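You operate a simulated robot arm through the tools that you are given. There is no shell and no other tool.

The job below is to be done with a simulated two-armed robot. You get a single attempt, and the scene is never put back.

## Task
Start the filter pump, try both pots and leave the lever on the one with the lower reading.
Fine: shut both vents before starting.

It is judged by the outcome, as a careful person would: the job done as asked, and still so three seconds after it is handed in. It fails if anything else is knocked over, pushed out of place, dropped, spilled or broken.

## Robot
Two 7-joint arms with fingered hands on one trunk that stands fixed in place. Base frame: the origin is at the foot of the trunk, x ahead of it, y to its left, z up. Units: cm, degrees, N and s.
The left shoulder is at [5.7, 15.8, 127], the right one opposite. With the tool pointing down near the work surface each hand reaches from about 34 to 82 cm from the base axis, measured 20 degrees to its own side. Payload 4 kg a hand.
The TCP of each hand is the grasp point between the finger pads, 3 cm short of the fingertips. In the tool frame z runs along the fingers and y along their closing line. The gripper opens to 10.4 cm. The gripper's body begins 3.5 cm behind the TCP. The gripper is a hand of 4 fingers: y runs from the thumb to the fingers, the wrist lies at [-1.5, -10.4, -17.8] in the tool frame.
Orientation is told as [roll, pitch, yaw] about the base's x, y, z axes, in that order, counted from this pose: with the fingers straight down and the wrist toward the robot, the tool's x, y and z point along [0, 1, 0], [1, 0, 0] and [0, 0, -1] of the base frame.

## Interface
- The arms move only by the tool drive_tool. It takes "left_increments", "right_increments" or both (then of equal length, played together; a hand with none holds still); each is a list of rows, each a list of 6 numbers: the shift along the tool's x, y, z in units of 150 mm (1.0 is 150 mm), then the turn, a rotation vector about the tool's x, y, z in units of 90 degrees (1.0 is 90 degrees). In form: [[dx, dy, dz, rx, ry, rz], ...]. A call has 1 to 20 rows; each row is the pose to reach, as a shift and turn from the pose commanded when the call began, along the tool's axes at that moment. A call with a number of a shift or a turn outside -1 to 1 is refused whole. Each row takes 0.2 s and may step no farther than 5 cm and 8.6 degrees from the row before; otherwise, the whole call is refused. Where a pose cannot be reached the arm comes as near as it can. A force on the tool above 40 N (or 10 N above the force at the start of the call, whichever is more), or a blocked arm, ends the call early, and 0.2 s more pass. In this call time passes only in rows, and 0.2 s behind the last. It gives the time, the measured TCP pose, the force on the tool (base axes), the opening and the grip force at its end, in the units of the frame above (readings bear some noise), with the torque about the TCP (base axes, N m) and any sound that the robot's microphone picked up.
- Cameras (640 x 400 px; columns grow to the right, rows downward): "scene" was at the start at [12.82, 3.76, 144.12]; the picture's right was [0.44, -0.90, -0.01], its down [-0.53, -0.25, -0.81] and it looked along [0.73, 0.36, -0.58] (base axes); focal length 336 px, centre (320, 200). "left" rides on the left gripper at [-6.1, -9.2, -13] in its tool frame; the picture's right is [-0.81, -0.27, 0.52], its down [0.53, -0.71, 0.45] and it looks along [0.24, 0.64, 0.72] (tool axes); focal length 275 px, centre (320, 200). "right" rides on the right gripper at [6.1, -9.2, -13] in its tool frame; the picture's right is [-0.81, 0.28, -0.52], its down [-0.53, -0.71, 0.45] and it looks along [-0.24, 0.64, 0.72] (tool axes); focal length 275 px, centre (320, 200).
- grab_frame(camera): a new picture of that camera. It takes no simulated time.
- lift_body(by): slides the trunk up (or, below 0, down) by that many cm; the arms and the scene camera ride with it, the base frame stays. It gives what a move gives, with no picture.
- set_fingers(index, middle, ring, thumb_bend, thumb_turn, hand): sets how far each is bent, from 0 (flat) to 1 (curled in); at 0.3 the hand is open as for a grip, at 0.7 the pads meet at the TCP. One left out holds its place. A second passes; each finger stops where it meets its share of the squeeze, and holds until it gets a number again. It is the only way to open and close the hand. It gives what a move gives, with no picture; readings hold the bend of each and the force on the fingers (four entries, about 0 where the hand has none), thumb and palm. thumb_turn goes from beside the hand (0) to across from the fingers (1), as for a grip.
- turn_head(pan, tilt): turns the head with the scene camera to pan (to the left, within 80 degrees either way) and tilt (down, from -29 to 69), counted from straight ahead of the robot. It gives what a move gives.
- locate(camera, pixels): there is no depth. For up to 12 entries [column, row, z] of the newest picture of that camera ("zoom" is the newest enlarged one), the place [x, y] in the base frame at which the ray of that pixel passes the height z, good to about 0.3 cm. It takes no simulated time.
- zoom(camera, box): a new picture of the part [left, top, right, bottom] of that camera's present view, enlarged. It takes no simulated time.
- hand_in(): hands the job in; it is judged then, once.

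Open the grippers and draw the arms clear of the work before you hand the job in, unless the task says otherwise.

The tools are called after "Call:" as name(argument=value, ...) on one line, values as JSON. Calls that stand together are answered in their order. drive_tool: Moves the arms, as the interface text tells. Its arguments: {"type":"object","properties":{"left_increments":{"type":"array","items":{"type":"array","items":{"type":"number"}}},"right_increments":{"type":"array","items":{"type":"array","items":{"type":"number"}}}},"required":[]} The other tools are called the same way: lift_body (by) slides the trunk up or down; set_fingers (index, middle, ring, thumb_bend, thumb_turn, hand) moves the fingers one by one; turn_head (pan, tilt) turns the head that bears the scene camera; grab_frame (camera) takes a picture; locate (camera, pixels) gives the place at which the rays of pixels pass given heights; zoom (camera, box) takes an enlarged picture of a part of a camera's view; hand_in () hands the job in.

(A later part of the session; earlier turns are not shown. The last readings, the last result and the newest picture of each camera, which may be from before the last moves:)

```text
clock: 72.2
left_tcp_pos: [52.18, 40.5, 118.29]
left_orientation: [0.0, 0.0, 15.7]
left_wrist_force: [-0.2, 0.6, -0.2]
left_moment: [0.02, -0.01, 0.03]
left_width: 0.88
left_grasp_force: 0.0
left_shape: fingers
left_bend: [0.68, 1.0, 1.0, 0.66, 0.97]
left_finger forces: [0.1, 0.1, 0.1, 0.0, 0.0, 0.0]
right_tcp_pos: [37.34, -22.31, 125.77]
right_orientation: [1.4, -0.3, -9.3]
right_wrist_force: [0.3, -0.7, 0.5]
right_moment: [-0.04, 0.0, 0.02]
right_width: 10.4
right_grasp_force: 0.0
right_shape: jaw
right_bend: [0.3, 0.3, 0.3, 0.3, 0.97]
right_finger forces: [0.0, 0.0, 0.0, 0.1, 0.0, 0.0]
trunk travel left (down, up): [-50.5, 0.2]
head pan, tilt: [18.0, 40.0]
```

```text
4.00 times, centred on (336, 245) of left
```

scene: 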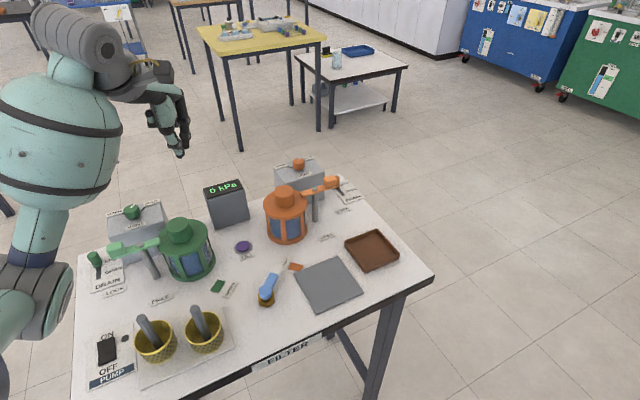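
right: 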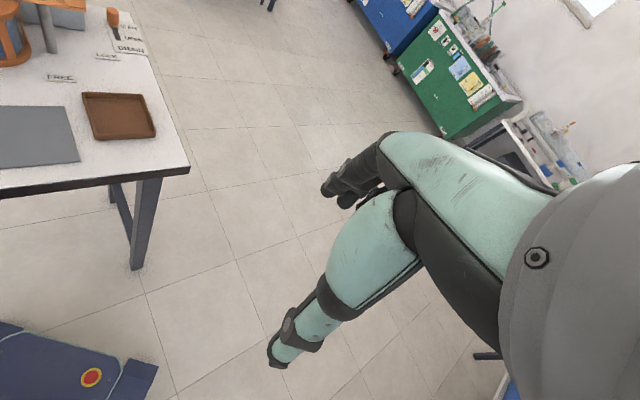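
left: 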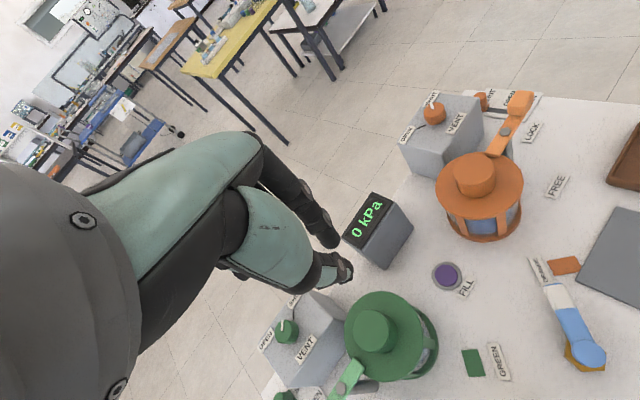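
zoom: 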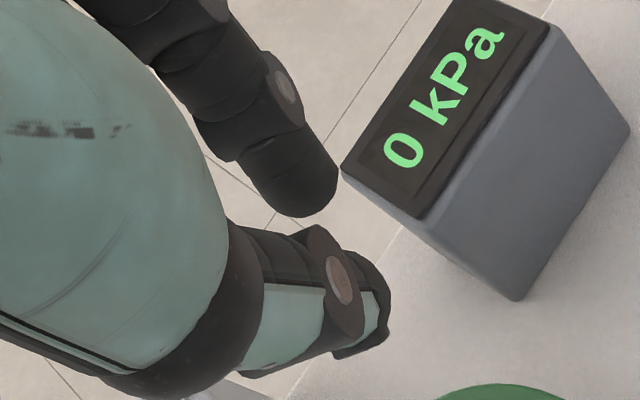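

The index tip is at tool (−0.25, 0.7, 3). I open the thumb flat so only the index presses, and move toward the pump with yaw ≈ 48°.

Call:
drive_tool(left_increments=[[0.091, -0.113, 0, 0, 0, -0.051], [0.182, -0.226, 0, 0, 0, -0.102], [0.273, -0.339, 0, 0, 0, -0.153], [0.364, -0.451, 0, 0, 0, -0.203], [0.455, -0.564, 0, 0, 0, -0.254], [0.546, -0.677, 0, 0, 0, -0.305], [0.637, -0.79, 0, 0, 0, -0.356], [0.637, -0.79, 0, 0, 0, -0.356]])

Call:
set_fingers(hand="left", thumb_bend=0.1)

Call:
grab_frame(camera="scene")

Call:
grab_frame(camera="left")

```text
clock: 74.0
left_tcp_pos: [38.11, 46.26, 118.14]
left_orientation: [0.0, 0.0, 48.0]
left_wrist_force: [0.4, 0.2, 1.2]
left_moment: [0.0, -0.01, 0.0]
left_width: 0.86
left_grasp_force: 0.1
left_shape: fingers
left_bend: [0.68, 1.0, 1.0, 0.66, 0.97]
left_finger forces: [0.0, 0.0, 0.0, 0.1, 0.0, 0.0]
right_tcp_pos: [37.42, -22.34, 125.72]
right_orientation: [1.6, -0.3, -9.3]
right_wrist_force: [-0.2, -0.1, 0.2]
right_moment: [-0.03, 0.02, 0.03]
right_width: 10.42
right_grasp_force: 0.0
right_shape: jaw
right_bend: [0.3, 0.3, 0.3, 0.3, 0.97]
right_finger forces: [0.1, 0.0, 0.0, 0.0, 0.0, 0.0]
trunk travel left (down, up): [-50.5, 0.2]
head pan, tilt: [18.0, 40.0]
```

```text
clock: 75.0
left_tcp_pos: [38.07, 46.32, 118.27]
left_orientation: [-0.1, 0.0, 47.9]
left_wrist_force: [-0.4, 0.0, -0.5]
left_moment: [0.01, -0.02, 0.01]
left_width: 7.03
left_grasp_force: 0.1
left_shape: fingers
left_bend: [0.68, 1.0, 1.0, 0.1, 0.97]
left_finger forces: [0.0, 0.1, 0.1, 0.0, 0.1, 0.1]
right_tcp_pos: [37.41, -22.41, 125.68]
right_orientation: [1.5, -0.2, -9.2]
right_wrist_force: [0.3, 0.1, -0.2]
right_moment: [0.03, -0.01, -0.01]
right_width: 10.4
right_grasp_force: 0.1
right_shape: jaw
right_bend: [0.3, 0.3, 0.3, 0.3, 0.97]
right_finger forces: [0.0, 0.0, 0.0, 0.0, 0.0, 0.0]
trunk travel left (down, up): [-50.5, 0.2]
head pan, tilt: [18.0, 40.0]
```

```text
taken
```

scene: 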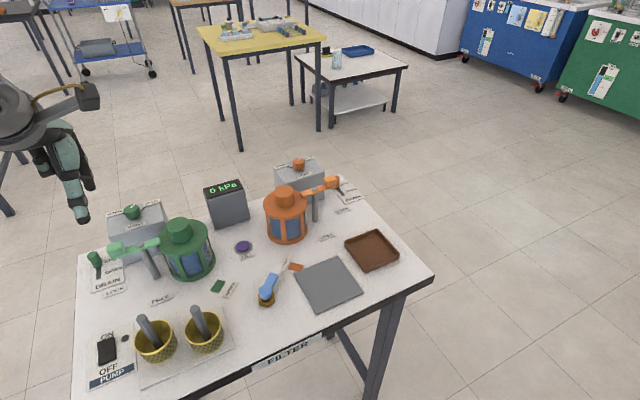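

```text
taken
```

left: 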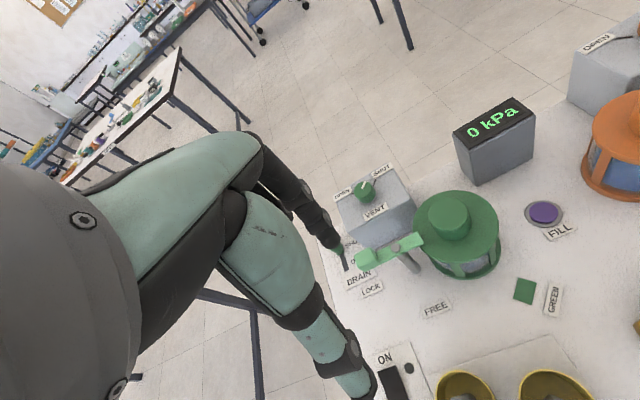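

I turn the head toward the pump and move the hand above it to z≈108.

Call:
turn_head(pan=40, tilt=48)

Call:
drive_tool(left_increments=[[0.1, -0.056, 0.111, 0, 0, 0], [0.2, -0.113, 0.222, 0, 0, 0], [0.3, -0.169, 0.333, 0, 0, 0], [0.4, -0.225, 0.445, 0, 0, 0], [0.5, -0.282, 0.556, 0, 0, 0], [0.599, -0.338, 0.667, 0, 0, 0], [0.599, -0.338, 0.667, 0, 0, 0]])

Call:
grab_frame(camera="scene")

Call:
grab_frame(camera="left")

```text
clock: 75.8
left_tcp_pos: [38.23, 46.26, 118.38]
left_orientation: [-0.1, 0.0, 47.9]
left_wrist_force: [-0.9, 0.3, 0.3]
left_moment: [0.0, 0.01, -0.01]
left_width: 7.03
left_grasp_force: 0.0
left_shape: fingers
left_bend: [0.68, 1.0, 1.0, 0.1, 0.97]
left_finger forces: [0.0, 0.0, 0.0, 0.0, 0.0, 0.0]
right_tcp_pos: [37.37, -22.26, 125.74]
right_orientation: [1.6, -0.2, -9.3]
right_wrist_force: [0.2, 0.2, 0.1]
right_moment: [-0.02, -0.01, 0.04]
right_width: 10.39
right_grasp_force: 0.1
right_shape: jaw
right_bend: [0.3, 0.3, 0.3, 0.3, 0.97]
right_finger forces: [0.1, 0.0, 0.1, 0.0, 0.1, 0.0]
trunk travel left (down, up): [-50.5, 0.2]
head pan, tilt: [40.0, 48.0]
```

```text
clock: 77.5
left_tcp_pos: [28.86, 49.87, 107.99]
left_orientation: [0.0, 0.1, 47.8]
left_wrist_force: [0.2, -1.4, -0.5]
left_moment: [0.0, 0.02, -0.03]
left_width: 7.03
left_grasp_force: 0.1
left_shape: fingers
left_bend: [0.68, 1.0, 1.0, 0.1, 0.97]
left_finger forces: [0.0, 0.0, 0.1, 0.1, 0.0, 0.1]
left hand out of reach, approached as far as the arm can: row 5, 6, 7
right_tcp_pos: [37.38, -22.21, 125.63]
right_orientation: [1.5, -0.2, -9.1]
right_wrist_force: [0.8, -0.1, 0.2]
right_moment: [0.0, -0.01, -0.01]
right_width: 10.4
right_grasp_force: 0.0
right_shape: jaw
right_bend: [0.3, 0.3, 0.3, 0.3, 0.97]
right_finger forces: [0.0, 0.1, 0.1, 0.0, 0.0, 0.1]
trunk travel left (down, up): [-50.5, 0.2]
head pan, tilt: [40.0, 48.0]
```

```text
taken
```

scene: 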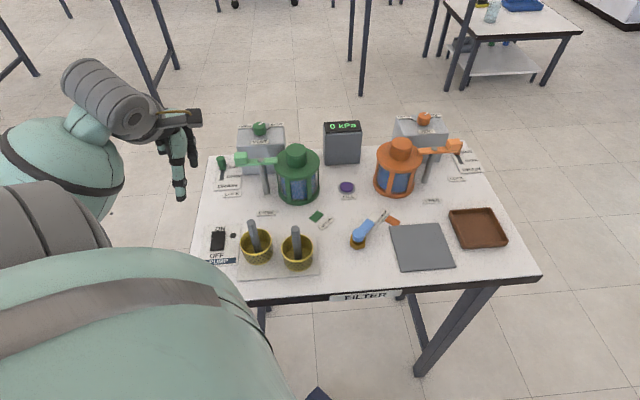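

```text
taken
```

left: 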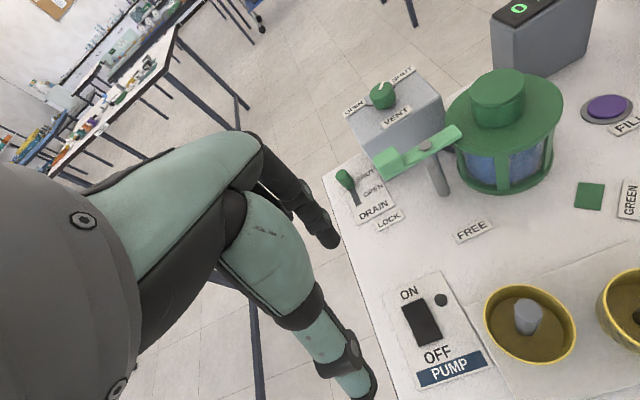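

The hand stopped at (28.9,49.9,108), near its inner limit. I zoom on the rocker in the left camera to refine the press point.

Call:
zoom(camera="left", box=[380, 275, 476, 375])

Call:
zoom(camera="scene", box=[190, 210, 286, 270])

```text
4.00 times, centred on (428, 325) of left
```

zoom: 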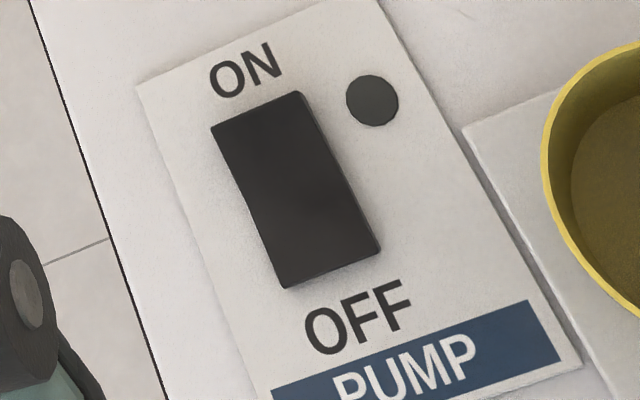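

```text
6.67 times, centred on (238, 240) of scene
```

zoom: 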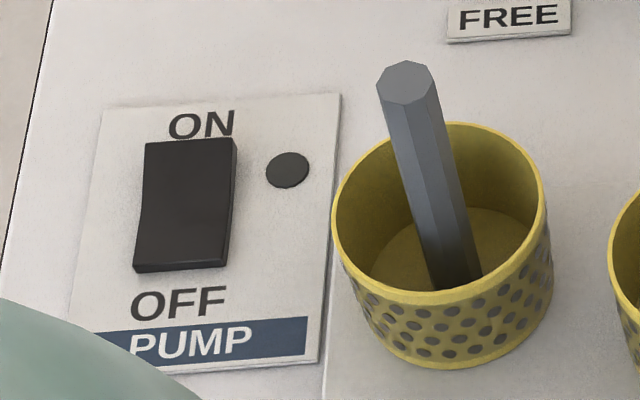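

Call:
locate(camera="left", pixels=[[401, 306.75, 86.5], [423, 298, 86.5], [443, 337.5, 86.5], [419.25, 347, 86.5], [401, 306.75, 87.5], [423, 298, 87.5], [443, 337.5, 86], [419.25, 347, 86], [441, 300, 85.3]])

Call:
locate(camera="scene", pixels=[[211.8, 231.3, 86.5], [225.3, 230.7, 86.5], [224.3, 249.5, 86.5], [210.4, 250.7, 86.5], [211.8, 231.3, 87.5], [225.3, 230.7, 87.5]])

```text
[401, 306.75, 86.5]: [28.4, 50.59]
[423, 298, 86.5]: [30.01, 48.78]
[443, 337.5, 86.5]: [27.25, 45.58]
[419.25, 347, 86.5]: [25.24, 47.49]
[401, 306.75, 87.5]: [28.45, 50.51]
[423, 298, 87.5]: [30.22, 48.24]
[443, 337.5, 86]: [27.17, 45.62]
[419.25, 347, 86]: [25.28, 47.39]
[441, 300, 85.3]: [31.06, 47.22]
```

```text
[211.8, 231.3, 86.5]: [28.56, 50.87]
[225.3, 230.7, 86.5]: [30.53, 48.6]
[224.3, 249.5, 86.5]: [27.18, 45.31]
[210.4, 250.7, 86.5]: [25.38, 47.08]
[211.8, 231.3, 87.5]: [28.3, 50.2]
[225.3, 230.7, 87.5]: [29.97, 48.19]
```

Press point on the ON end is about (28.6,48.9). I descend 10 cm straight down and see where the hand settles.

Call:
drive_tool(left_increments=[[0, 0, 0.12, 0, 0, 0], [0, 0, 0.24, 0, 0, 0], [0, 0, 0.36, 0, 0, 0], [0, 0, 0.48, 0, 0, 0], [0, 0, 0.6, 0, 0, 0], [0, 0, 0.667, 0, 0, 0], [0, 0, 0.667, 0, 0, 0]])

Call:
grab_frame(camera="scene")

Call:
grab_frame(camera="left")

```text
clock: 79.0
left_tcp_pos: [28.8, 49.79, 97.98]
left_orientation: [0.1, 0.0, 47.8]
left_wrist_force: [0.7, 0.4, 0.1]
left_moment: [-0.01, 0.0, -0.01]
left_width: 7.04
left_grasp_force: 0.0
left_shape: fingers
left_bend: [0.68, 1.0, 1.0, 0.1, 0.97]
left_finger forces: [0.0, 0.0, 0.1, 0.0, 0.0, 0.1]
right_tcp_pos: [37.35, -22.28, 125.71]
right_orientation: [1.5, -0.2, -9.1]
right_wrist_force: [-0.7, 1.1, 0.6]
right_moment: [0.01, 0.01, 0.01]
right_width: 10.4
right_grasp_force: 0.1
right_shape: jaw
right_bend: [0.3, 0.3, 0.3, 0.3, 0.97]
right_finger forces: [0.0, 0.0, 0.1, 0.0, 0.1, 0.0]
trunk travel left (down, up): [-50.5, 0.2]
head pan, tilt: [40.0, 48.0]
```

```text
taken
```

scene: 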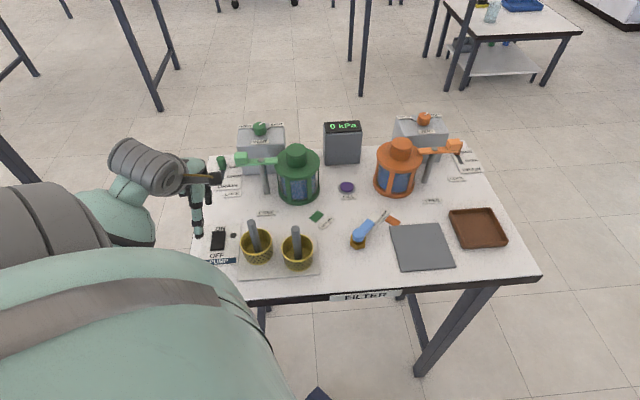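

```text
taken
```

left: 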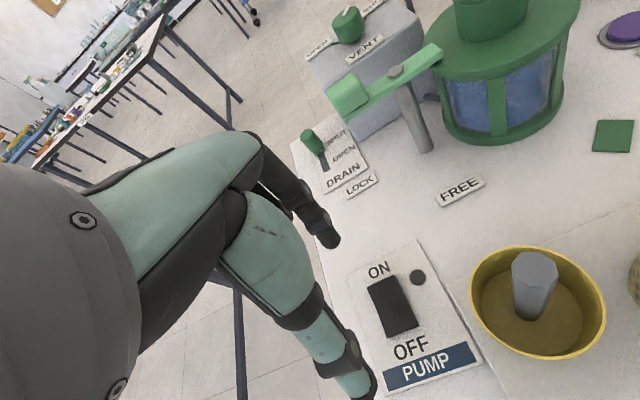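

Now I shift to be over the ON end and lower to z≈94 (tip ≈ 91).

Call:
drive_tool(left_increments=[[-0.005, -0.033, 0.06, 0, 0, 0], [-0.009, -0.066, 0.12, 0, 0, 0], [-0.0136, -0.098, 0.19, 0, 0, 0], [-0.0136, -0.098, 0.267, 0, 0, 0], [-0.0136, -0.098, 0.267, 0, 0, 0]])

Call:
zoom(camera="scene", box=[170, 190, 266, 270])

Call:
zoom(camera="left", box=[260, 190, 420, 310])

```text
clock: 80.2
left_tcp_pos: [28.0, 48.52, 93.97]
left_orientation: [0.0, 0.1, 47.7]
left_wrist_force: [0.4, -0.4, 0.6]
left_moment: [-0.01, -0.02, -0.04]
left_width: 7.01
left_grasp_force: 0.2
left_shape: fingers
left_bend: [0.68, 1.0, 1.0, 0.1, 0.97]
left_finger forces: [0.1, 0.0, 0.0, 0.0, 0.1, 0.1]
right_tcp_pos: [37.36, -22.3, 125.71]
right_orientation: [1.5, -0.2, -9.2]
right_wrist_force: [0.1, 0.0, -0.1]
right_moment: [-0.01, -0.02, 0.02]
right_width: 10.42
right_grasp_force: 0.0
right_shape: jaw
right_bend: [0.3, 0.3, 0.3, 0.3, 0.97]
right_finger forces: [0.0, 0.0, 0.1, 0.0, 0.0, 0.1]
trunk travel left (down, up): [-50.5, 0.2]
head pan, tilt: [40.0, 48.0]
```

```text
5.00 times, centred on (218, 230) of scene
```

zoom: 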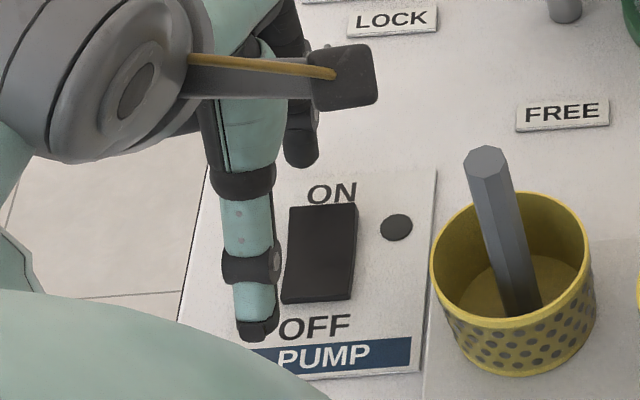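

```text
3.33 times, centred on (340, 250) of left
```

zoom: 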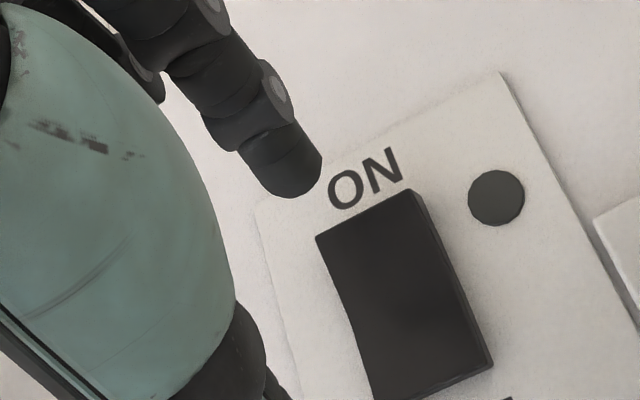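

Call:
locate(camera="zoom", pixels=[[318, 240, 86.8], [417, 190, 86.8], [490, 365, 86.5], [375, 250, 86.8], [300, 190, 91], [300, 190, 90.5]])

```text
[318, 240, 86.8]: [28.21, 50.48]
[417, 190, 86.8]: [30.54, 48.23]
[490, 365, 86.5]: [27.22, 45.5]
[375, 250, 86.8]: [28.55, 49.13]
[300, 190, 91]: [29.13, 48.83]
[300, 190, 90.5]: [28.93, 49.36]
```

The index tip is over the ON end. I lower it 3.4 cm toward the rocker and check for contact.

Call:
drive_tool(left_increments=[[0, 0, 0.05, 0, 0, 0], [0, 0, 0.1, 0, 0, 0], [0, 0, 0.15, 0, 0, 0], [0, 0, 0.19, 0, 0, 0], [0, 0, 0.227, 0, 0, 0], [0, 0, 0.227, 0, 0, 0]])

Call:
zoom(camera="left", box=[260, 190, 420, 310])

Call:
zoom(camera="scene", box=[170, 190, 266, 270])

```text
clock: 81.7
left_tcp_pos: [28.06, 48.51, 90.45]
left_orientation: [0.0, 0.1, 47.8]
left_wrist_force: [0.0, -0.8, -0.1]
left_moment: [-0.01, 0.01, 0.03]
left_width: 7.01
left_grasp_force: 0.1
left_shape: fingers
left_bend: [0.68, 1.0, 1.0, 0.1, 0.97]
left_finger forces: [0.1, 0.1, 0.1, 0.0, 0.0, 0.1]
right_tcp_pos: [37.26, -22.44, 125.75]
right_orientation: [1.5, -0.2, -9.2]
right_wrist_force: [-0.7, -0.2, 0.2]
right_moment: [-0.03, 0.0, -0.01]
right_width: 10.43
right_grasp_force: 0.1
right_shape: jaw
right_bend: [0.3, 0.3, 0.3, 0.3, 0.97]
right_finger forces: [0.0, 0.0, 0.1, 0.0, 0.0, 0.0]
trunk travel left (down, up): [-50.5, 0.2]
head pan, tilt: [40.0, 48.0]
```

```text
3.33 times, centred on (340, 250) of left
```

zoom: 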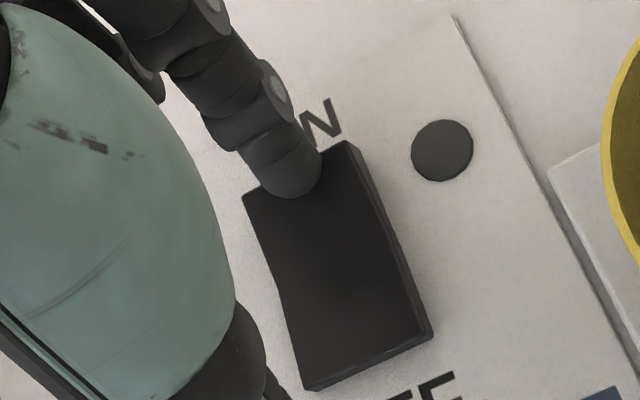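

```text
5.00 times, centred on (218, 230) of scene
```

zoom: 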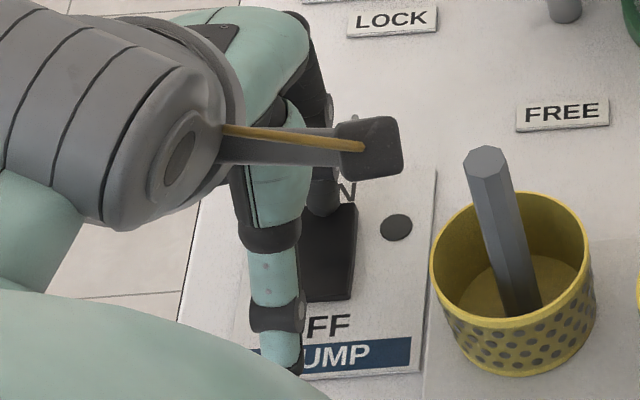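

The tip is right over the ON edge; I shift 0.5 cm inward and press down gently in small steps.

Call:
drive_tool(left_increments=[[0, -0.035, 0, 0, 0, 0], [0, -0.035, 0.02, 0, 0, 0], [0, -0.035, 0.04, 0, 0, 0], [0, -0.035, 0.06, 0, 0, 0], [0, -0.035, 0.06, 0, 0, 0]])

Call:
zoom(camera="left", box=[260, 190, 420, 310])

```text
clock: 82.8
left_tcp_pos: [27.7, 48.14, 89.98]
left_orientation: [0.0, -0.6, 47.8]
left_wrist_force: [0.7, 5.4, 24.7]
left_moment: [0.19, -0.34, 0.09]
left_width: 6.88
left_grasp_force: 13.0
left_shape: fingers
left_bend: [0.68, 1.0, 1.0, 0.1, 0.97]
left_finger forces: [25.3, 0.1, 0.1, 0.1, 0.0, 0.0]
right_tcp_pos: [37.18, -22.31, 125.76]
right_orientation: [1.6, -0.3, -9.2]
right_wrist_force: [0.3, 0.1, -0.4]
right_moment: [0.0, -0.01, 0.0]
right_width: 10.4
right_grasp_force: 0.0
right_shape: jaw
right_bend: [0.3, 0.3, 0.3, 0.3, 0.97]
right_finger forces: [0.0, 0.1, 0.1, 0.0, 0.0, 0.1]
trunk travel left (down, up): [-50.5, 0.2]
head pan, tilt: [40.0, 48.0]
heard: click
```

```text
3.33 times, centred on (340, 250) of left
```

zoom: 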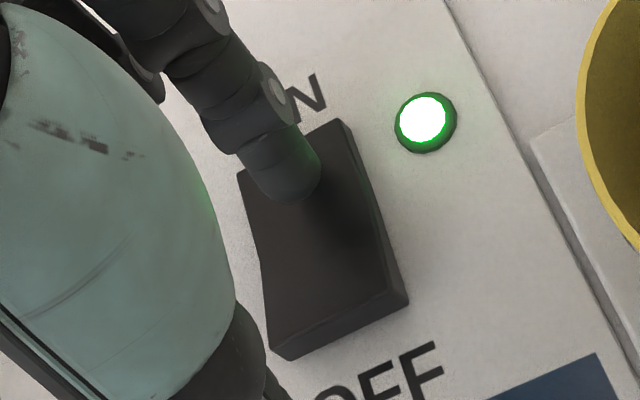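

A click was heard and the lamp lit green: the pump is on. I lift the finger off and read the gauge.

Call:
drive_tool(left_increments=[[0, 0, -0.05, 0, 0, 0], [0, 0, -0.15, 0, 0, 0], [0, 0, -0.3, 0, 0, 0], [0, 0, -0.45, 0, 0, 0], [0, 0, -0.6, 0, 0, 0], [0, 0, -0.75, 0, 0, 0]])

Call:
grab_frame(camera="scene")

Call:
zoom(camera="scene", box=[300, 105, 380, 155])

Call:
zoom(camera="scene", box=[180, 200, 276, 260])

```text
clock: 84.2
left_tcp_pos: [27.61, 48.3, 101.23]
left_orientation: [-0.1, 0.0, 47.9]
left_wrist_force: [0.2, 0.4, 0.1]
left_moment: [0.0, -0.01, 0.02]
left_width: 7.05
left_grasp_force: 0.0
left_shape: fingers
left_bend: [0.68, 1.0, 1.0, 0.1, 0.97]
left_finger forces: [0.0, 0.0, 0.0, 0.0, 0.0, 0.0]
right_tcp_pos: [37.52, -22.3, 125.71]
right_orientation: [1.5, -0.3, -9.2]
right_wrist_force: [-0.3, -0.3, 0.0]
right_moment: [-0.03, -0.03, -0.03]
right_width: 10.4
right_grasp_force: 0.1
right_shape: jaw
right_bend: [0.3, 0.3, 0.3, 0.3, 0.97]
right_finger forces: [0.1, 0.1, 0.1, 0.1, 0.1, 0.0]
trunk travel left (down, up): [-50.5, 0.2]
head pan, tilt: [40.0, 48.0]
```

```text
taken
```

scene: 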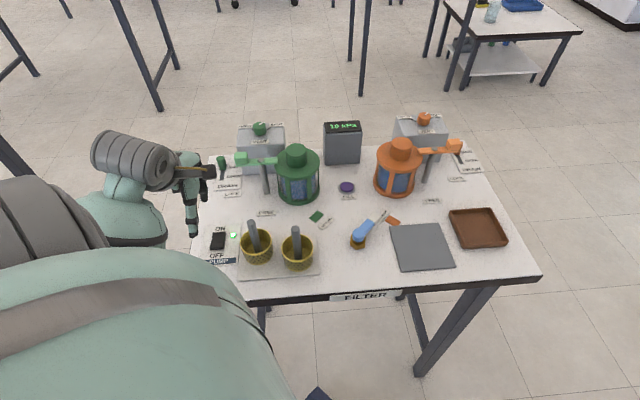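

```text
8.00 times, centred on (340, 130) of scene
```

zoom: 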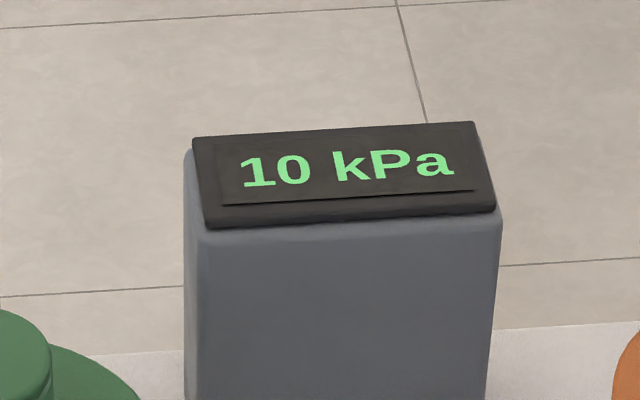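

```text
6.67 times, centred on (228, 230) of scene
```

zoom: 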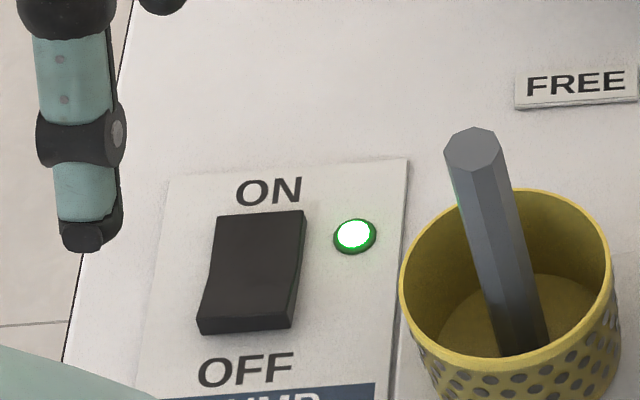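

With the lever on ORANGE the gauge shows 10 kPa so far. I'll use the right hand for the lever (away from the cups): I start bringing it over and then re-read the gauge.

Call:
drive_tool(right_increments=[[0.116, 0.04, 0.042, 0, 0, -0.0625], [0.2325, 0.08, 0.083, 0, 0, -0.125], [0.349, 0.121, 0.125, 0, 0, -0.1875], [0.465, 0.161, 0.167, 0, 0, -0.25], [0.581, 0.201, 0.208, 0, 0, -0.3125], [0.6975, 0.2415, 0.25, 0, 0, -0.375], [0.814, 0.282, 0.291, 0, 0, -0.4375], [0.93, 0.322, 0.333, 0, 0, -0.5], [0.93, 0.322, 0.333, 0, 0, -0.5]])

Call:
set_fingers(hand="right", index=0.68, middle=1.0, ring=1.0, thumb_bend=0.68)

Call:
grab_frame(camera="scene")

Call:
zoom(camera="scene", box=[300, 105, 380, 155])

Call:
grab_frame(camera="right")

```text
clock: 86.2
left_tcp_pos: [27.62, 48.26, 101.09]
left_orientation: [-0.1, 0.0, 47.9]
left_wrist_force: [-0.1, -0.2, -0.2]
left_moment: [0.0, 0.0, -0.01]
left_width: 7.06
left_grasp_force: 0.2
left_shape: fingers
left_bend: [0.68, 1.0, 1.0, 0.1, 0.97]
left_finger forces: [0.0, 0.1, 0.0, 0.0, 0.0, 0.0]
right_tcp_pos: [42.95, -8.79, 120.12]
right_orientation: [-0.3, -0.7, 37.9]
right_wrist_force: [-0.4, -0.4, 0.0]
right_moment: [0.0, -0.01, 0.0]
right_width: 10.39
right_grasp_force: 0.1
right_shape: jaw
right_bend: [0.3, 0.3, 0.3, 0.3, 0.97]
right_finger forces: [0.0, 0.0, 0.0, 0.0, 0.0, 0.1]
right hand out of reach, approached as far as the arm can: row 1, 2
trunk travel left (down, up): [-50.5, 0.2]
head pan, tilt: [40.0, 48.0]
```

```text
clock: 87.2
left_tcp_pos: [27.64, 48.3, 101.06]
left_orientation: [0.0, 0.0, 47.8]
left_wrist_force: [-0.2, 0.3, 0.2]
left_moment: [-0.01, -0.03, 0.01]
left_width: 7.04
left_grasp_force: 0.1
left_shape: fingers
left_bend: [0.68, 1.0, 1.0, 0.1, 0.97]
left_finger forces: [0.1, 0.0, 0.0, 0.0, 0.0, 0.0]
right_tcp_pos: [43.05, -8.75, 120.12]
right_orientation: [-0.2, -0.7, 37.8]
right_wrist_force: [0.3, 0.3, -0.3]
right_moment: [-0.01, 0.0, -0.03]
right_width: 0.62
right_grasp_force: 0.0
right_shape: fingers
right_bend: [0.68, 1.0, 1.0, 0.68, 0.97]
right_finger forces: [0.0, 0.0, 0.0, 0.0, 0.0, 0.0]
trunk travel left (down, up): [-50.5, 0.2]
head pan, tilt: [40.0, 48.0]
```

```text
taken
```

scene: 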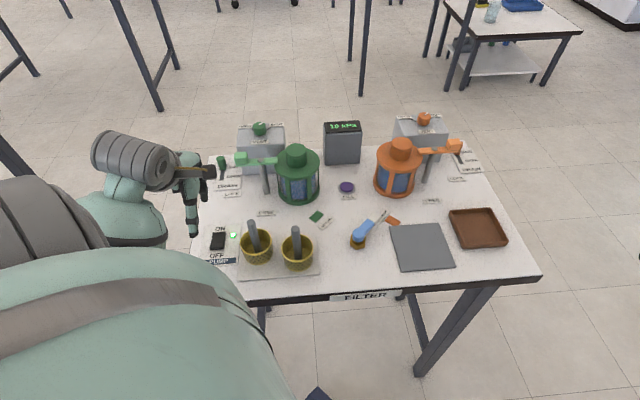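

```text
8.00 times, centred on (340, 130) of scene
```

zoom: 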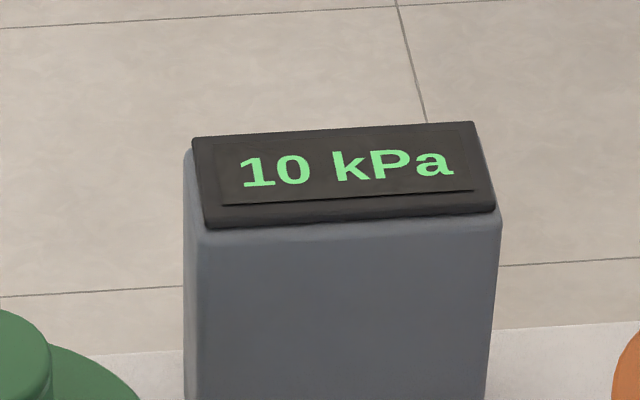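

```text
taken
```

right: 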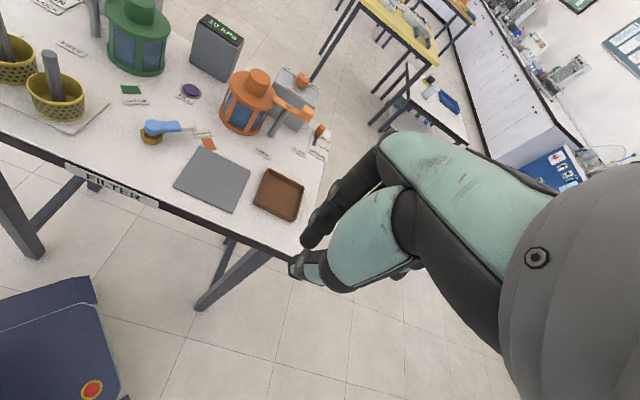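

The gauge is steady at 10 kPa on ORANGE. I bring the right hand closer to the lever.

Call:
drive_tool(right_increments=[[0.076, 0.119, 0.048, 0, 0, -0.033], [0.152, 0.239, 0.095, 0, 0, -0.066], [0.228, 0.358, 0.143, 0, 0, -0.099], [0.305, 0.477, 0.19, 0, 0, -0.131], [0.381, 0.596, 0.238, 0, 0, -0.164], [0.457, 0.716, 0.285, 0, 0, -0.197], [0.533, 0.835, 0.333, 0, 0, -0.23], [0.533, 0.835, 0.333, 0, 0, -0.23]])

Call:
grab_frame(camera="right")

Call:
grab_frame(camera="scene")

```text
clock: 89.0
left_tcp_pos: [27.62, 48.23, 101.18]
left_orientation: [0.0, 0.1, 47.8]
left_wrist_force: [0.7, -1.4, 0.7]
left_moment: [0.0, -0.03, -0.01]
left_width: 7.03
left_grasp_force: 0.1
left_shape: fingers
left_bend: [0.68, 1.0, 1.0, 0.1, 0.97]
left_finger forces: [0.0, 0.0, 0.0, 0.1, 0.0, 0.0]
right_tcp_pos: [48.04, 5.25, 115.29]
right_orientation: [-0.4, -0.6, 58.5]
right_wrist_force: [0.4, -0.1, 0.2]
right_moment: [-0.01, -0.01, -0.01]
right_width: 0.63
right_grasp_force: 0.0
right_shape: fingers
right_bend: [0.68, 1.0, 1.0, 0.68, 0.97]
right_finger forces: [0.1, 0.1, 0.1, 0.0, 0.1, 0.0]
trunk travel left (down, up): [-50.5, 0.2]
head pan, tilt: [40.0, 48.0]
```

```text
taken
```

right: 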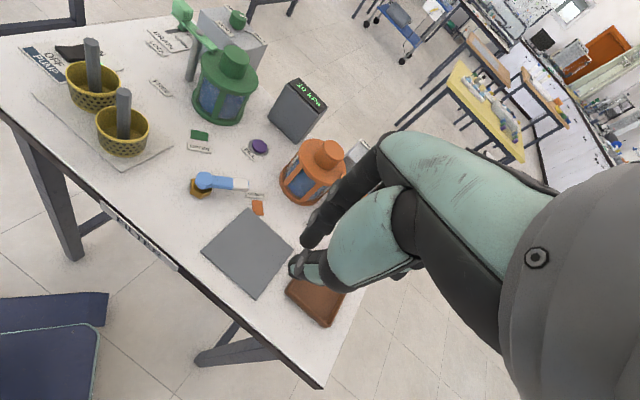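

```text
taken
```

scene: 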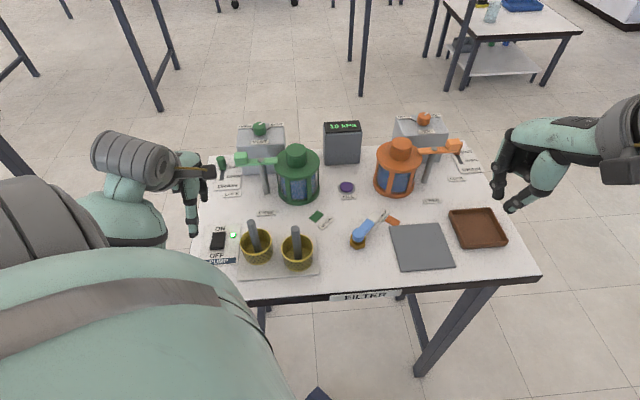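

I zoom in on the lever in the scene view to measure its pivot, tip and direction precisely.

Call:
zoom(camera="scene", box=[310, 195, 422, 265])

Call:
zoom(camera="right", box=[170, 120, 298, 220])

```text
5.71 times, centred on (366, 230) of scene
```

zoom: 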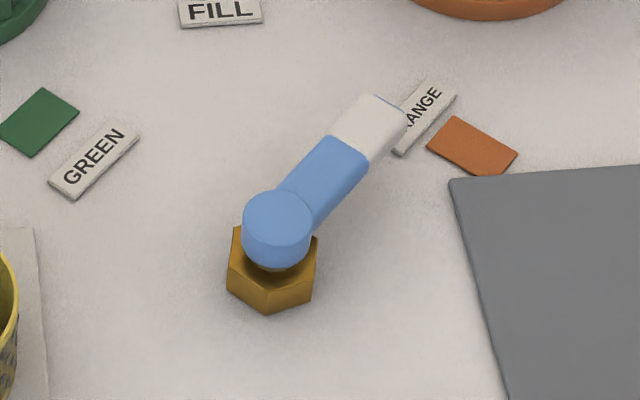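

```text
4.00 times, centred on (234, 170) of right
```

zoom: 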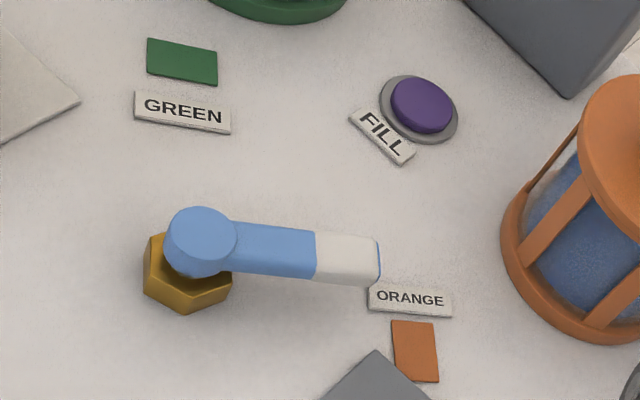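

Call:
locate(camera="scene", pixels=[[358.5, 234.9, 88.5], [358.5, 234.9, 90], [379.1, 215.1, 88], [379.1, 215.1, 89.5], [326.6, 222.7, 85.3], [316.7, 216.4, 85.2], [384.4, 215.1, 85.3], [392.6, 220.9, 85.2]])

Call:
locate(camera="right", pixels=[[204, 180, 88.5], [204, 180, 90], [248.5, 184.5, 88], [248.5, 184.5, 89.5], [200, 148, 85.3], [199.5, 135.5, 85.2], [256.5, 194.75, 85.3], [257.7, 207.7, 85.2], [233, 189.7, 88.5], [248, 190, 88.5]])

```text
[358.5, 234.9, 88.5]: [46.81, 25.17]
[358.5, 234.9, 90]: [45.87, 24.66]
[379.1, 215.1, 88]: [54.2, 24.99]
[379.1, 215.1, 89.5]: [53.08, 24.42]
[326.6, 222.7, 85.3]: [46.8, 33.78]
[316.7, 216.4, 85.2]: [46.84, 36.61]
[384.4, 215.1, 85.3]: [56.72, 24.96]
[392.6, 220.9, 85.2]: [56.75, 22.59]
```

```text
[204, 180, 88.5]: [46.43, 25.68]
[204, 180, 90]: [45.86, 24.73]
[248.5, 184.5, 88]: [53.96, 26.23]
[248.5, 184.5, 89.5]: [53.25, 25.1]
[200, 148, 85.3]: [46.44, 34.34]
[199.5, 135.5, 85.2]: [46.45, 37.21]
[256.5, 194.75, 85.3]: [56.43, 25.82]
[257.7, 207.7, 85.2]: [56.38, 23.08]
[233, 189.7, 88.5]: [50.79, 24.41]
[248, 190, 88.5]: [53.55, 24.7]
```

Lever pivot ≈ (45.9,24.7,90), tip ≈ (53.2,24.8); GREEN lies at ~86°, ORANGE at ~4°. I move the right hand to the near-right side of the lever tip at z≈103.

Call:
drive_tool(right_increments=[[0.031, 0.124, 0.1, 0, 0, -0.03], [0.062, 0.248, 0.205, 0, 0, -0.06], [0.093, 0.372, 0.307, 0, 0, -0.09], [0.124, 0.497, 0.41, 0, 0, -0.12], [0.154, 0.62, 0.512, 0, 0, -0.15], [0.185, 0.745, 0.615, 0, 0, -0.179], [0.216, 0.869, 0.717, 0, 0, -0.209], [0.247, 0.993, 0.82, 0, 0, -0.239], [0.247, 0.993, 0.82, 0, 0, -0.239]])

Call:
grab_frame(camera="right")

Call:
grab_frame(camera="scene")

```text
clock: 91.0
left_tcp_pos: [27.63, 48.27, 101.04]
left_orientation: [0.0, 0.0, 47.8]
left_wrist_force: [0.2, 0.7, -0.8]
left_moment: [-0.03, -0.01, -0.01]
left_width: 7.05
left_grasp_force: 0.0
left_shape: fingers
left_bend: [0.68, 1.0, 1.0, 0.1, 0.97]
left_finger forces: [0.1, 0.0, 0.1, 0.1, 0.0, 0.0]
right_tcp_pos: [50.65, 13.58, 108.58]
right_orientation: [-0.5, -0.5, 70.7]
right_wrist_force: [0.3, -1.2, 0.1]
right_moment: [0.04, -0.01, 0.0]
right_width: 0.64
right_grasp_force: 0.0
right_shape: fingers
right_bend: [0.68, 1.0, 1.0, 0.68, 0.97]
right_finger forces: [0.0, 0.1, 0.1, 0.0, 0.0, 0.0]
right hand out of reach, approached as far as the arm can: row 5, 6, 7, 8, 9
trunk travel left (down, up): [-50.5, 0.2]
head pan, tilt: [40.0, 48.0]
```

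```text
taken
```

right: 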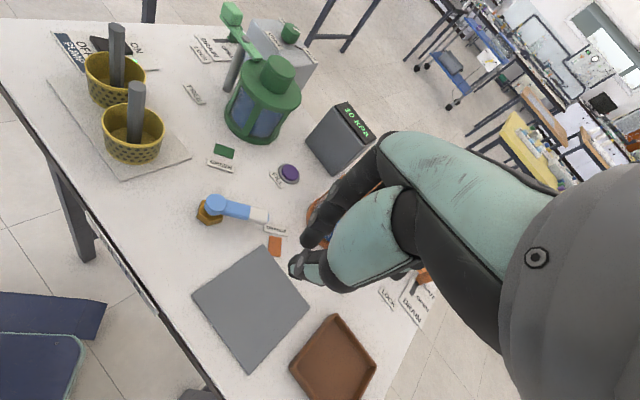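

```text
taken
```

scene: 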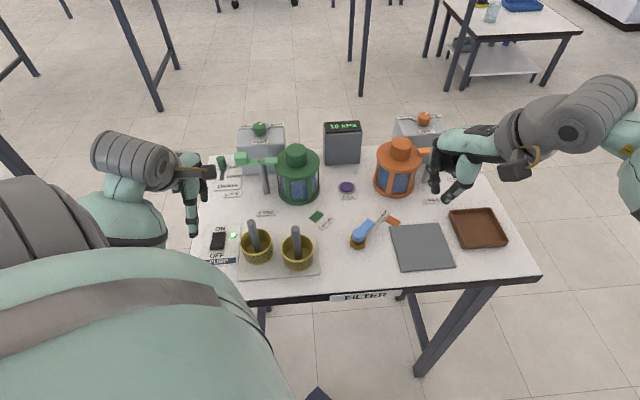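

The right wrist reaches its limit at larger yaw, so I use yaw 45° instead and move to (51.9,19.5,103).

Call:
drive_tool(right_increments=[[0.004, 0.03, 0.03, 0, 0, 0.055], [0.012, 0.1, 0.09, 0, 0, 0.11], [0.022, 0.18, 0.16, 0, 0, 0.165], [0.032, 0.26, 0.23, 0, 0, 0.22], [0.042, 0.33, 0.31, 0, 0, 0.26], [0.052, 0.4, 0.373, 0, 0, 0.286], [0.052, 0.4, 0.373, 0, 0, 0.286]])

Call:
grab_frame(camera="right")

Call:
grab_frame(camera="scene")

```text
clock: 92.7
left_tcp_pos: [27.53, 48.31, 101.01]
left_orientation: [0.1, 0.0, 47.8]
left_wrist_force: [0.4, 0.5, -0.3]
left_moment: [0.01, 0.01, 0.03]
left_width: 7.05
left_grasp_force: 0.1
left_shape: fingers
left_bend: [0.68, 1.0, 1.0, 0.1, 0.97]
left_finger forces: [0.0, 0.0, 0.0, 0.0, 0.0, 0.0]
right_tcp_pos: [52.04, 19.59, 102.76]
right_orientation: [-0.3, -0.7, 44.8]
right_wrist_force: [-0.1, -0.1, -0.2]
right_moment: [0.03, -0.01, 0.0]
right_width: 0.59
right_grasp_force: 0.1
right_shape: fingers
right_bend: [0.68, 1.0, 1.0, 0.68, 0.97]
right_finger forces: [0.0, 0.0, 0.1, 0.0, 0.1, 0.1]
trunk travel left (down, up): [-50.5, 0.2]
head pan, tilt: [40.0, 48.0]
```

```text
taken
```

right: 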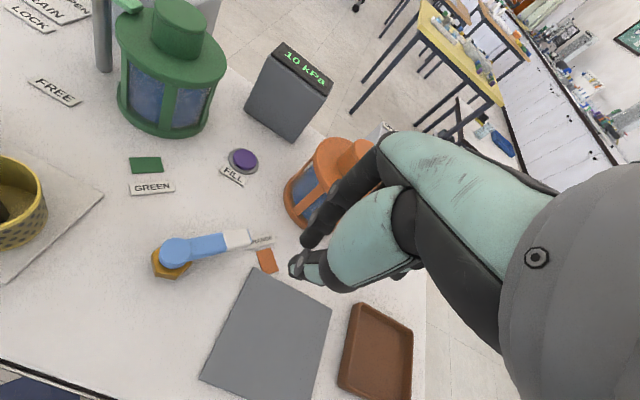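

```text
taken
```

scene: 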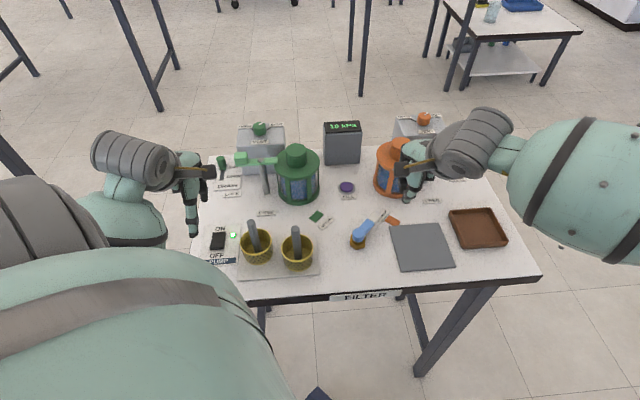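

The hand is set at yaw 45° beside the lever. I lower the fingertip to about z≈87.6 on the near-right side of the lever, still ~2 cm away from it.

Call:
drive_tool(right_increments=[[0.01, -0.004, 0.12, 0, 0, 0], [0.02, -0.008, 0.24, 0, 0, 0], [0.03, -0.012, 0.36, 0, 0, 0], [0.04, -0.016, 0.48, 0, 0, 0], [0.05, -0.02, 0.6, 0, 0, 0], [0.058, -0.021, 0.7, 0, 0, 0], [0.058, -0.021, 0.77, 0, 0, 0], [0.058, -0.021, 0.805, 0, 0, 0], [0.058, -0.021, 0.805, 0, 0, 0]])

Call:
grab_frame(camera="right")

Call:
zoom(camera="scene", box=[310, 165, 454, 255])

```text
clock: 94.7
left_tcp_pos: [27.66, 48.33, 101.06]
left_orientation: [0.0, 0.0, 47.8]
left_wrist_force: [-0.3, -0.5, -0.2]
left_moment: [-0.01, -0.01, 0.02]
left_width: 7.04
left_grasp_force: 0.0
left_shape: fingers
left_bend: [0.68, 1.0, 1.0, 0.1, 0.97]
left_finger forces: [0.0, 0.1, 0.1, 0.0, 0.0, 0.1]
right_tcp_pos: [51.46, 19.95, 90.63]
right_orientation: [-0.3, -0.8, 44.9]
right_wrist_force: [0.2, -0.1, 0.5]
right_moment: [-0.01, 0.03, 0.01]
right_width: 0.64
right_grasp_force: 0.1
right_shape: fingers
right_bend: [0.68, 1.0, 1.0, 0.68, 0.97]
right_finger forces: [0.0, 0.0, 0.0, 0.0, 0.0, 0.0]
trunk travel left (down, up): [-50.5, 0.2]
head pan, tilt: [40.0, 48.0]
```

```text
taken
```

right: 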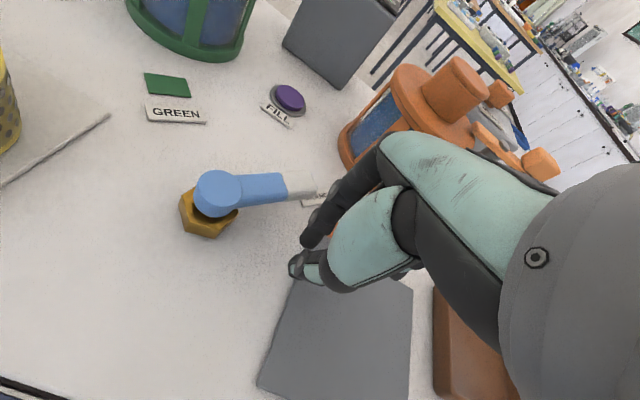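

```text
4.44 times, centred on (382, 210) of scene
```

zoom: 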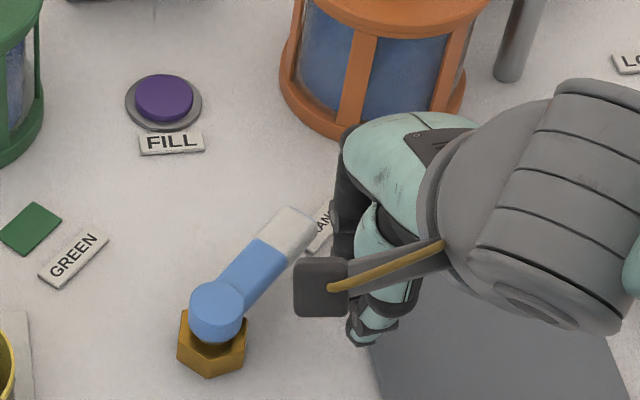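

The fingertips are beside the lever with clearance. I start sweeping: push the lever from ORANGE toward about 30°.

Call:
drive_tool(right_increments=[[0.06, 0.052, 0, 0, 0, 0], [0.119, 0.104, 0, 0, 0, 0], [0.147, 0.14, 0, 0, 0, 0], [0.175, 0.177, 0, 0, 0, 0], [0.203, 0.213, 0, 0, 0, 0], [0.231, 0.25, 0, 0, 0, 0], [0.231, 0.25, 0, 0, 0, 0]])

Call:
grab_frame(camera="right")

Call:
zoom(camera="scene", box=[310, 165, 454, 255])

```text
clock: 96.2
left_tcp_pos: [27.63, 48.14, 101.11]
left_orientation: [0.0, -0.1, 47.7]
left_wrist_force: [-0.6, -0.3, 1.3]
left_moment: [-0.01, -0.02, -0.03]
left_width: 7.03
left_grasp_force: 0.1
left_shape: fingers
left_bend: [0.68, 1.0, 1.0, 0.1, 0.97]
left_finger forces: [0.0, 0.0, 0.1, 0.1, 0.1, 0.1]
right_tcp_pos: [51.69, 25.23, 90.82]
right_orientation: [-0.2, -0.7, 44.8]
right_wrist_force: [0.1, 0.1, -0.4]
right_moment: [-0.02, 0.04, 0.0]
right_width: 0.57
right_grasp_force: 0.2
right_shape: fingers
right_bend: [0.68, 1.0, 1.0, 0.68, 0.97]
right_finger forces: [0.4, 0.0, 0.0, 0.0, 0.1, 0.0]
trunk travel left (down, up): [-50.5, 0.2]
head pan, tilt: [40.0, 48.0]
```

```text
taken
```

right: 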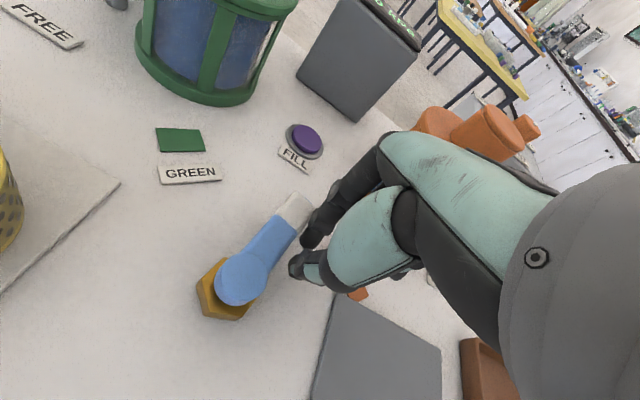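

```text
4.44 times, centred on (382, 210) of scene
```

zoom: 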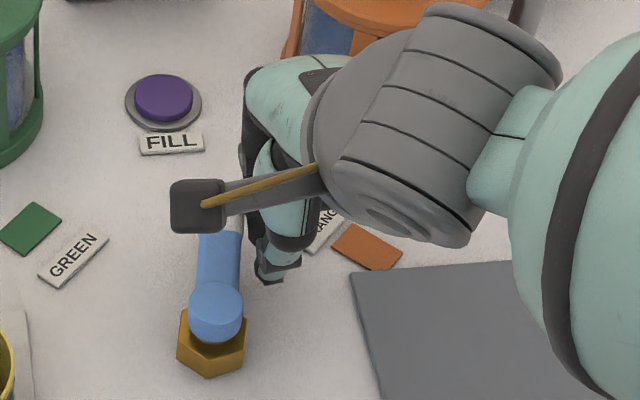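

The lever follows easily (now ~35–40°). I continue the sweep to about 75°.

Call:
drive_tool(right_increments=[[0.042, 0.031, 0, 0, 0, 0], [0.085, 0.062, 0, 0, 0, 0], [0.127, 0.092, 0, 0, 0, 0], [0.17, 0.107, 0, 0, 0, 0], [0.213, 0.121, 0, 0, 0, 0], [0.213, 0.121, 0, 0, 0, 0]])

Call:
grab_frame(camera="right")

Call:
zoom(camera="scene", box=[290, 165, 434, 255])

```text
clock: 97.7
left_tcp_pos: [27.52, 48.21, 100.98]
left_orientation: [0.0, 0.0, 47.8]
left_wrist_force: [-0.1, -0.1, -0.2]
left_moment: [-0.03, 0.0, 0.02]
left_width: 7.04
left_grasp_force: 0.0
left_shape: fingers
left_bend: [0.68, 1.0, 1.0, 0.1, 0.97]
left_finger forces: [0.1, 0.1, 0.1, 0.1, 0.0, 0.0]
right_tcp_pos: [50.65, 28.76, 90.75]
right_orientation: [-0.3, -0.5, 44.8]
right_wrist_force: [0.7, -0.9, 0.3]
right_moment: [0.0, -0.01, 0.02]
right_width: 0.58
right_grasp_force: 0.0
right_shape: fingers
right_bend: [0.68, 1.0, 1.0, 0.68, 0.98]
right_finger forces: [0.0, 0.0, 0.0, 0.1, 0.9, 0.0]
trunk travel left (down, up): [-50.5, 0.2]
head pan, tilt: [40.0, 48.0]
```

```text
taken
```

right: 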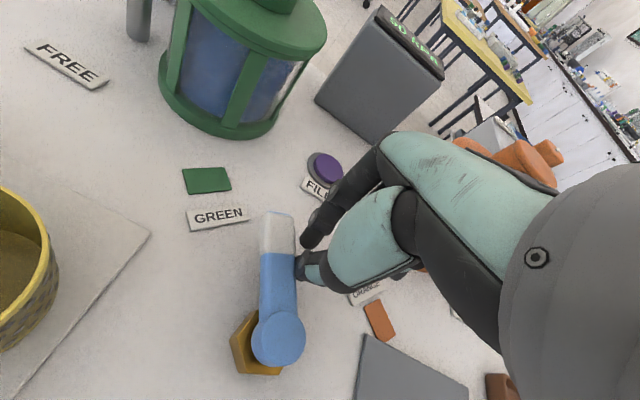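

```text
4.44 times, centred on (362, 210) of scene
```

zoom: 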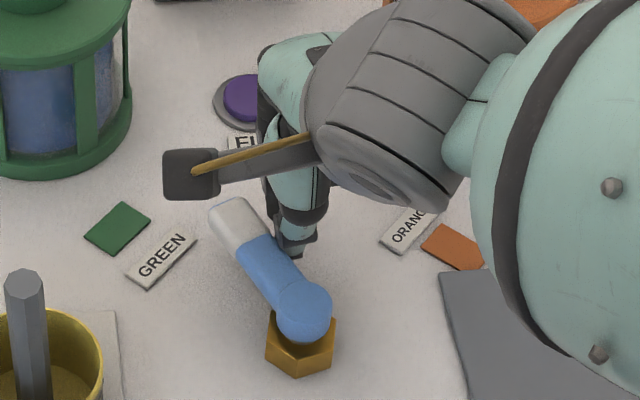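

Call:
locate(camera="right", pixels=[[278, 338, 90], [278, 214, 90], [261, 218, 90], [296, 215, 90], [218, 217, 85.3]])

Call:
locate(camera="scene", pixels=[[358.5, 233, 90], [343.5, 212, 90]])

Call:
zoom(camera="scene", box=[300, 105, 380, 155])

```text
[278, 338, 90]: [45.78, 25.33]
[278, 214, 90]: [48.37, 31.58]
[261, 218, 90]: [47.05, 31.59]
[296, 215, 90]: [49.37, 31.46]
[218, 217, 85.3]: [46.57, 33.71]
```

```text
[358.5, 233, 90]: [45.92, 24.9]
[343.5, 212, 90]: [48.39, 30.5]
```

```text
8.00 times, centred on (340, 130) of scene
```

zoom: 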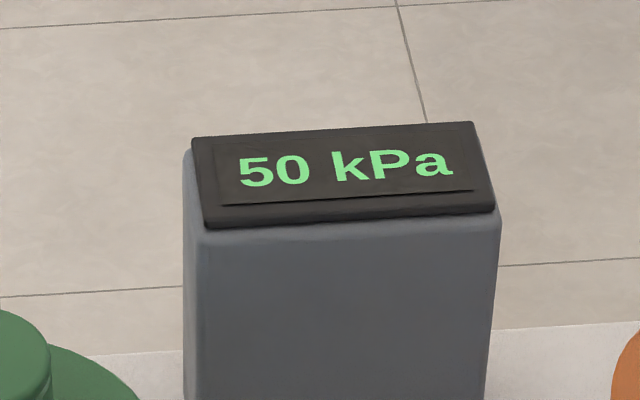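

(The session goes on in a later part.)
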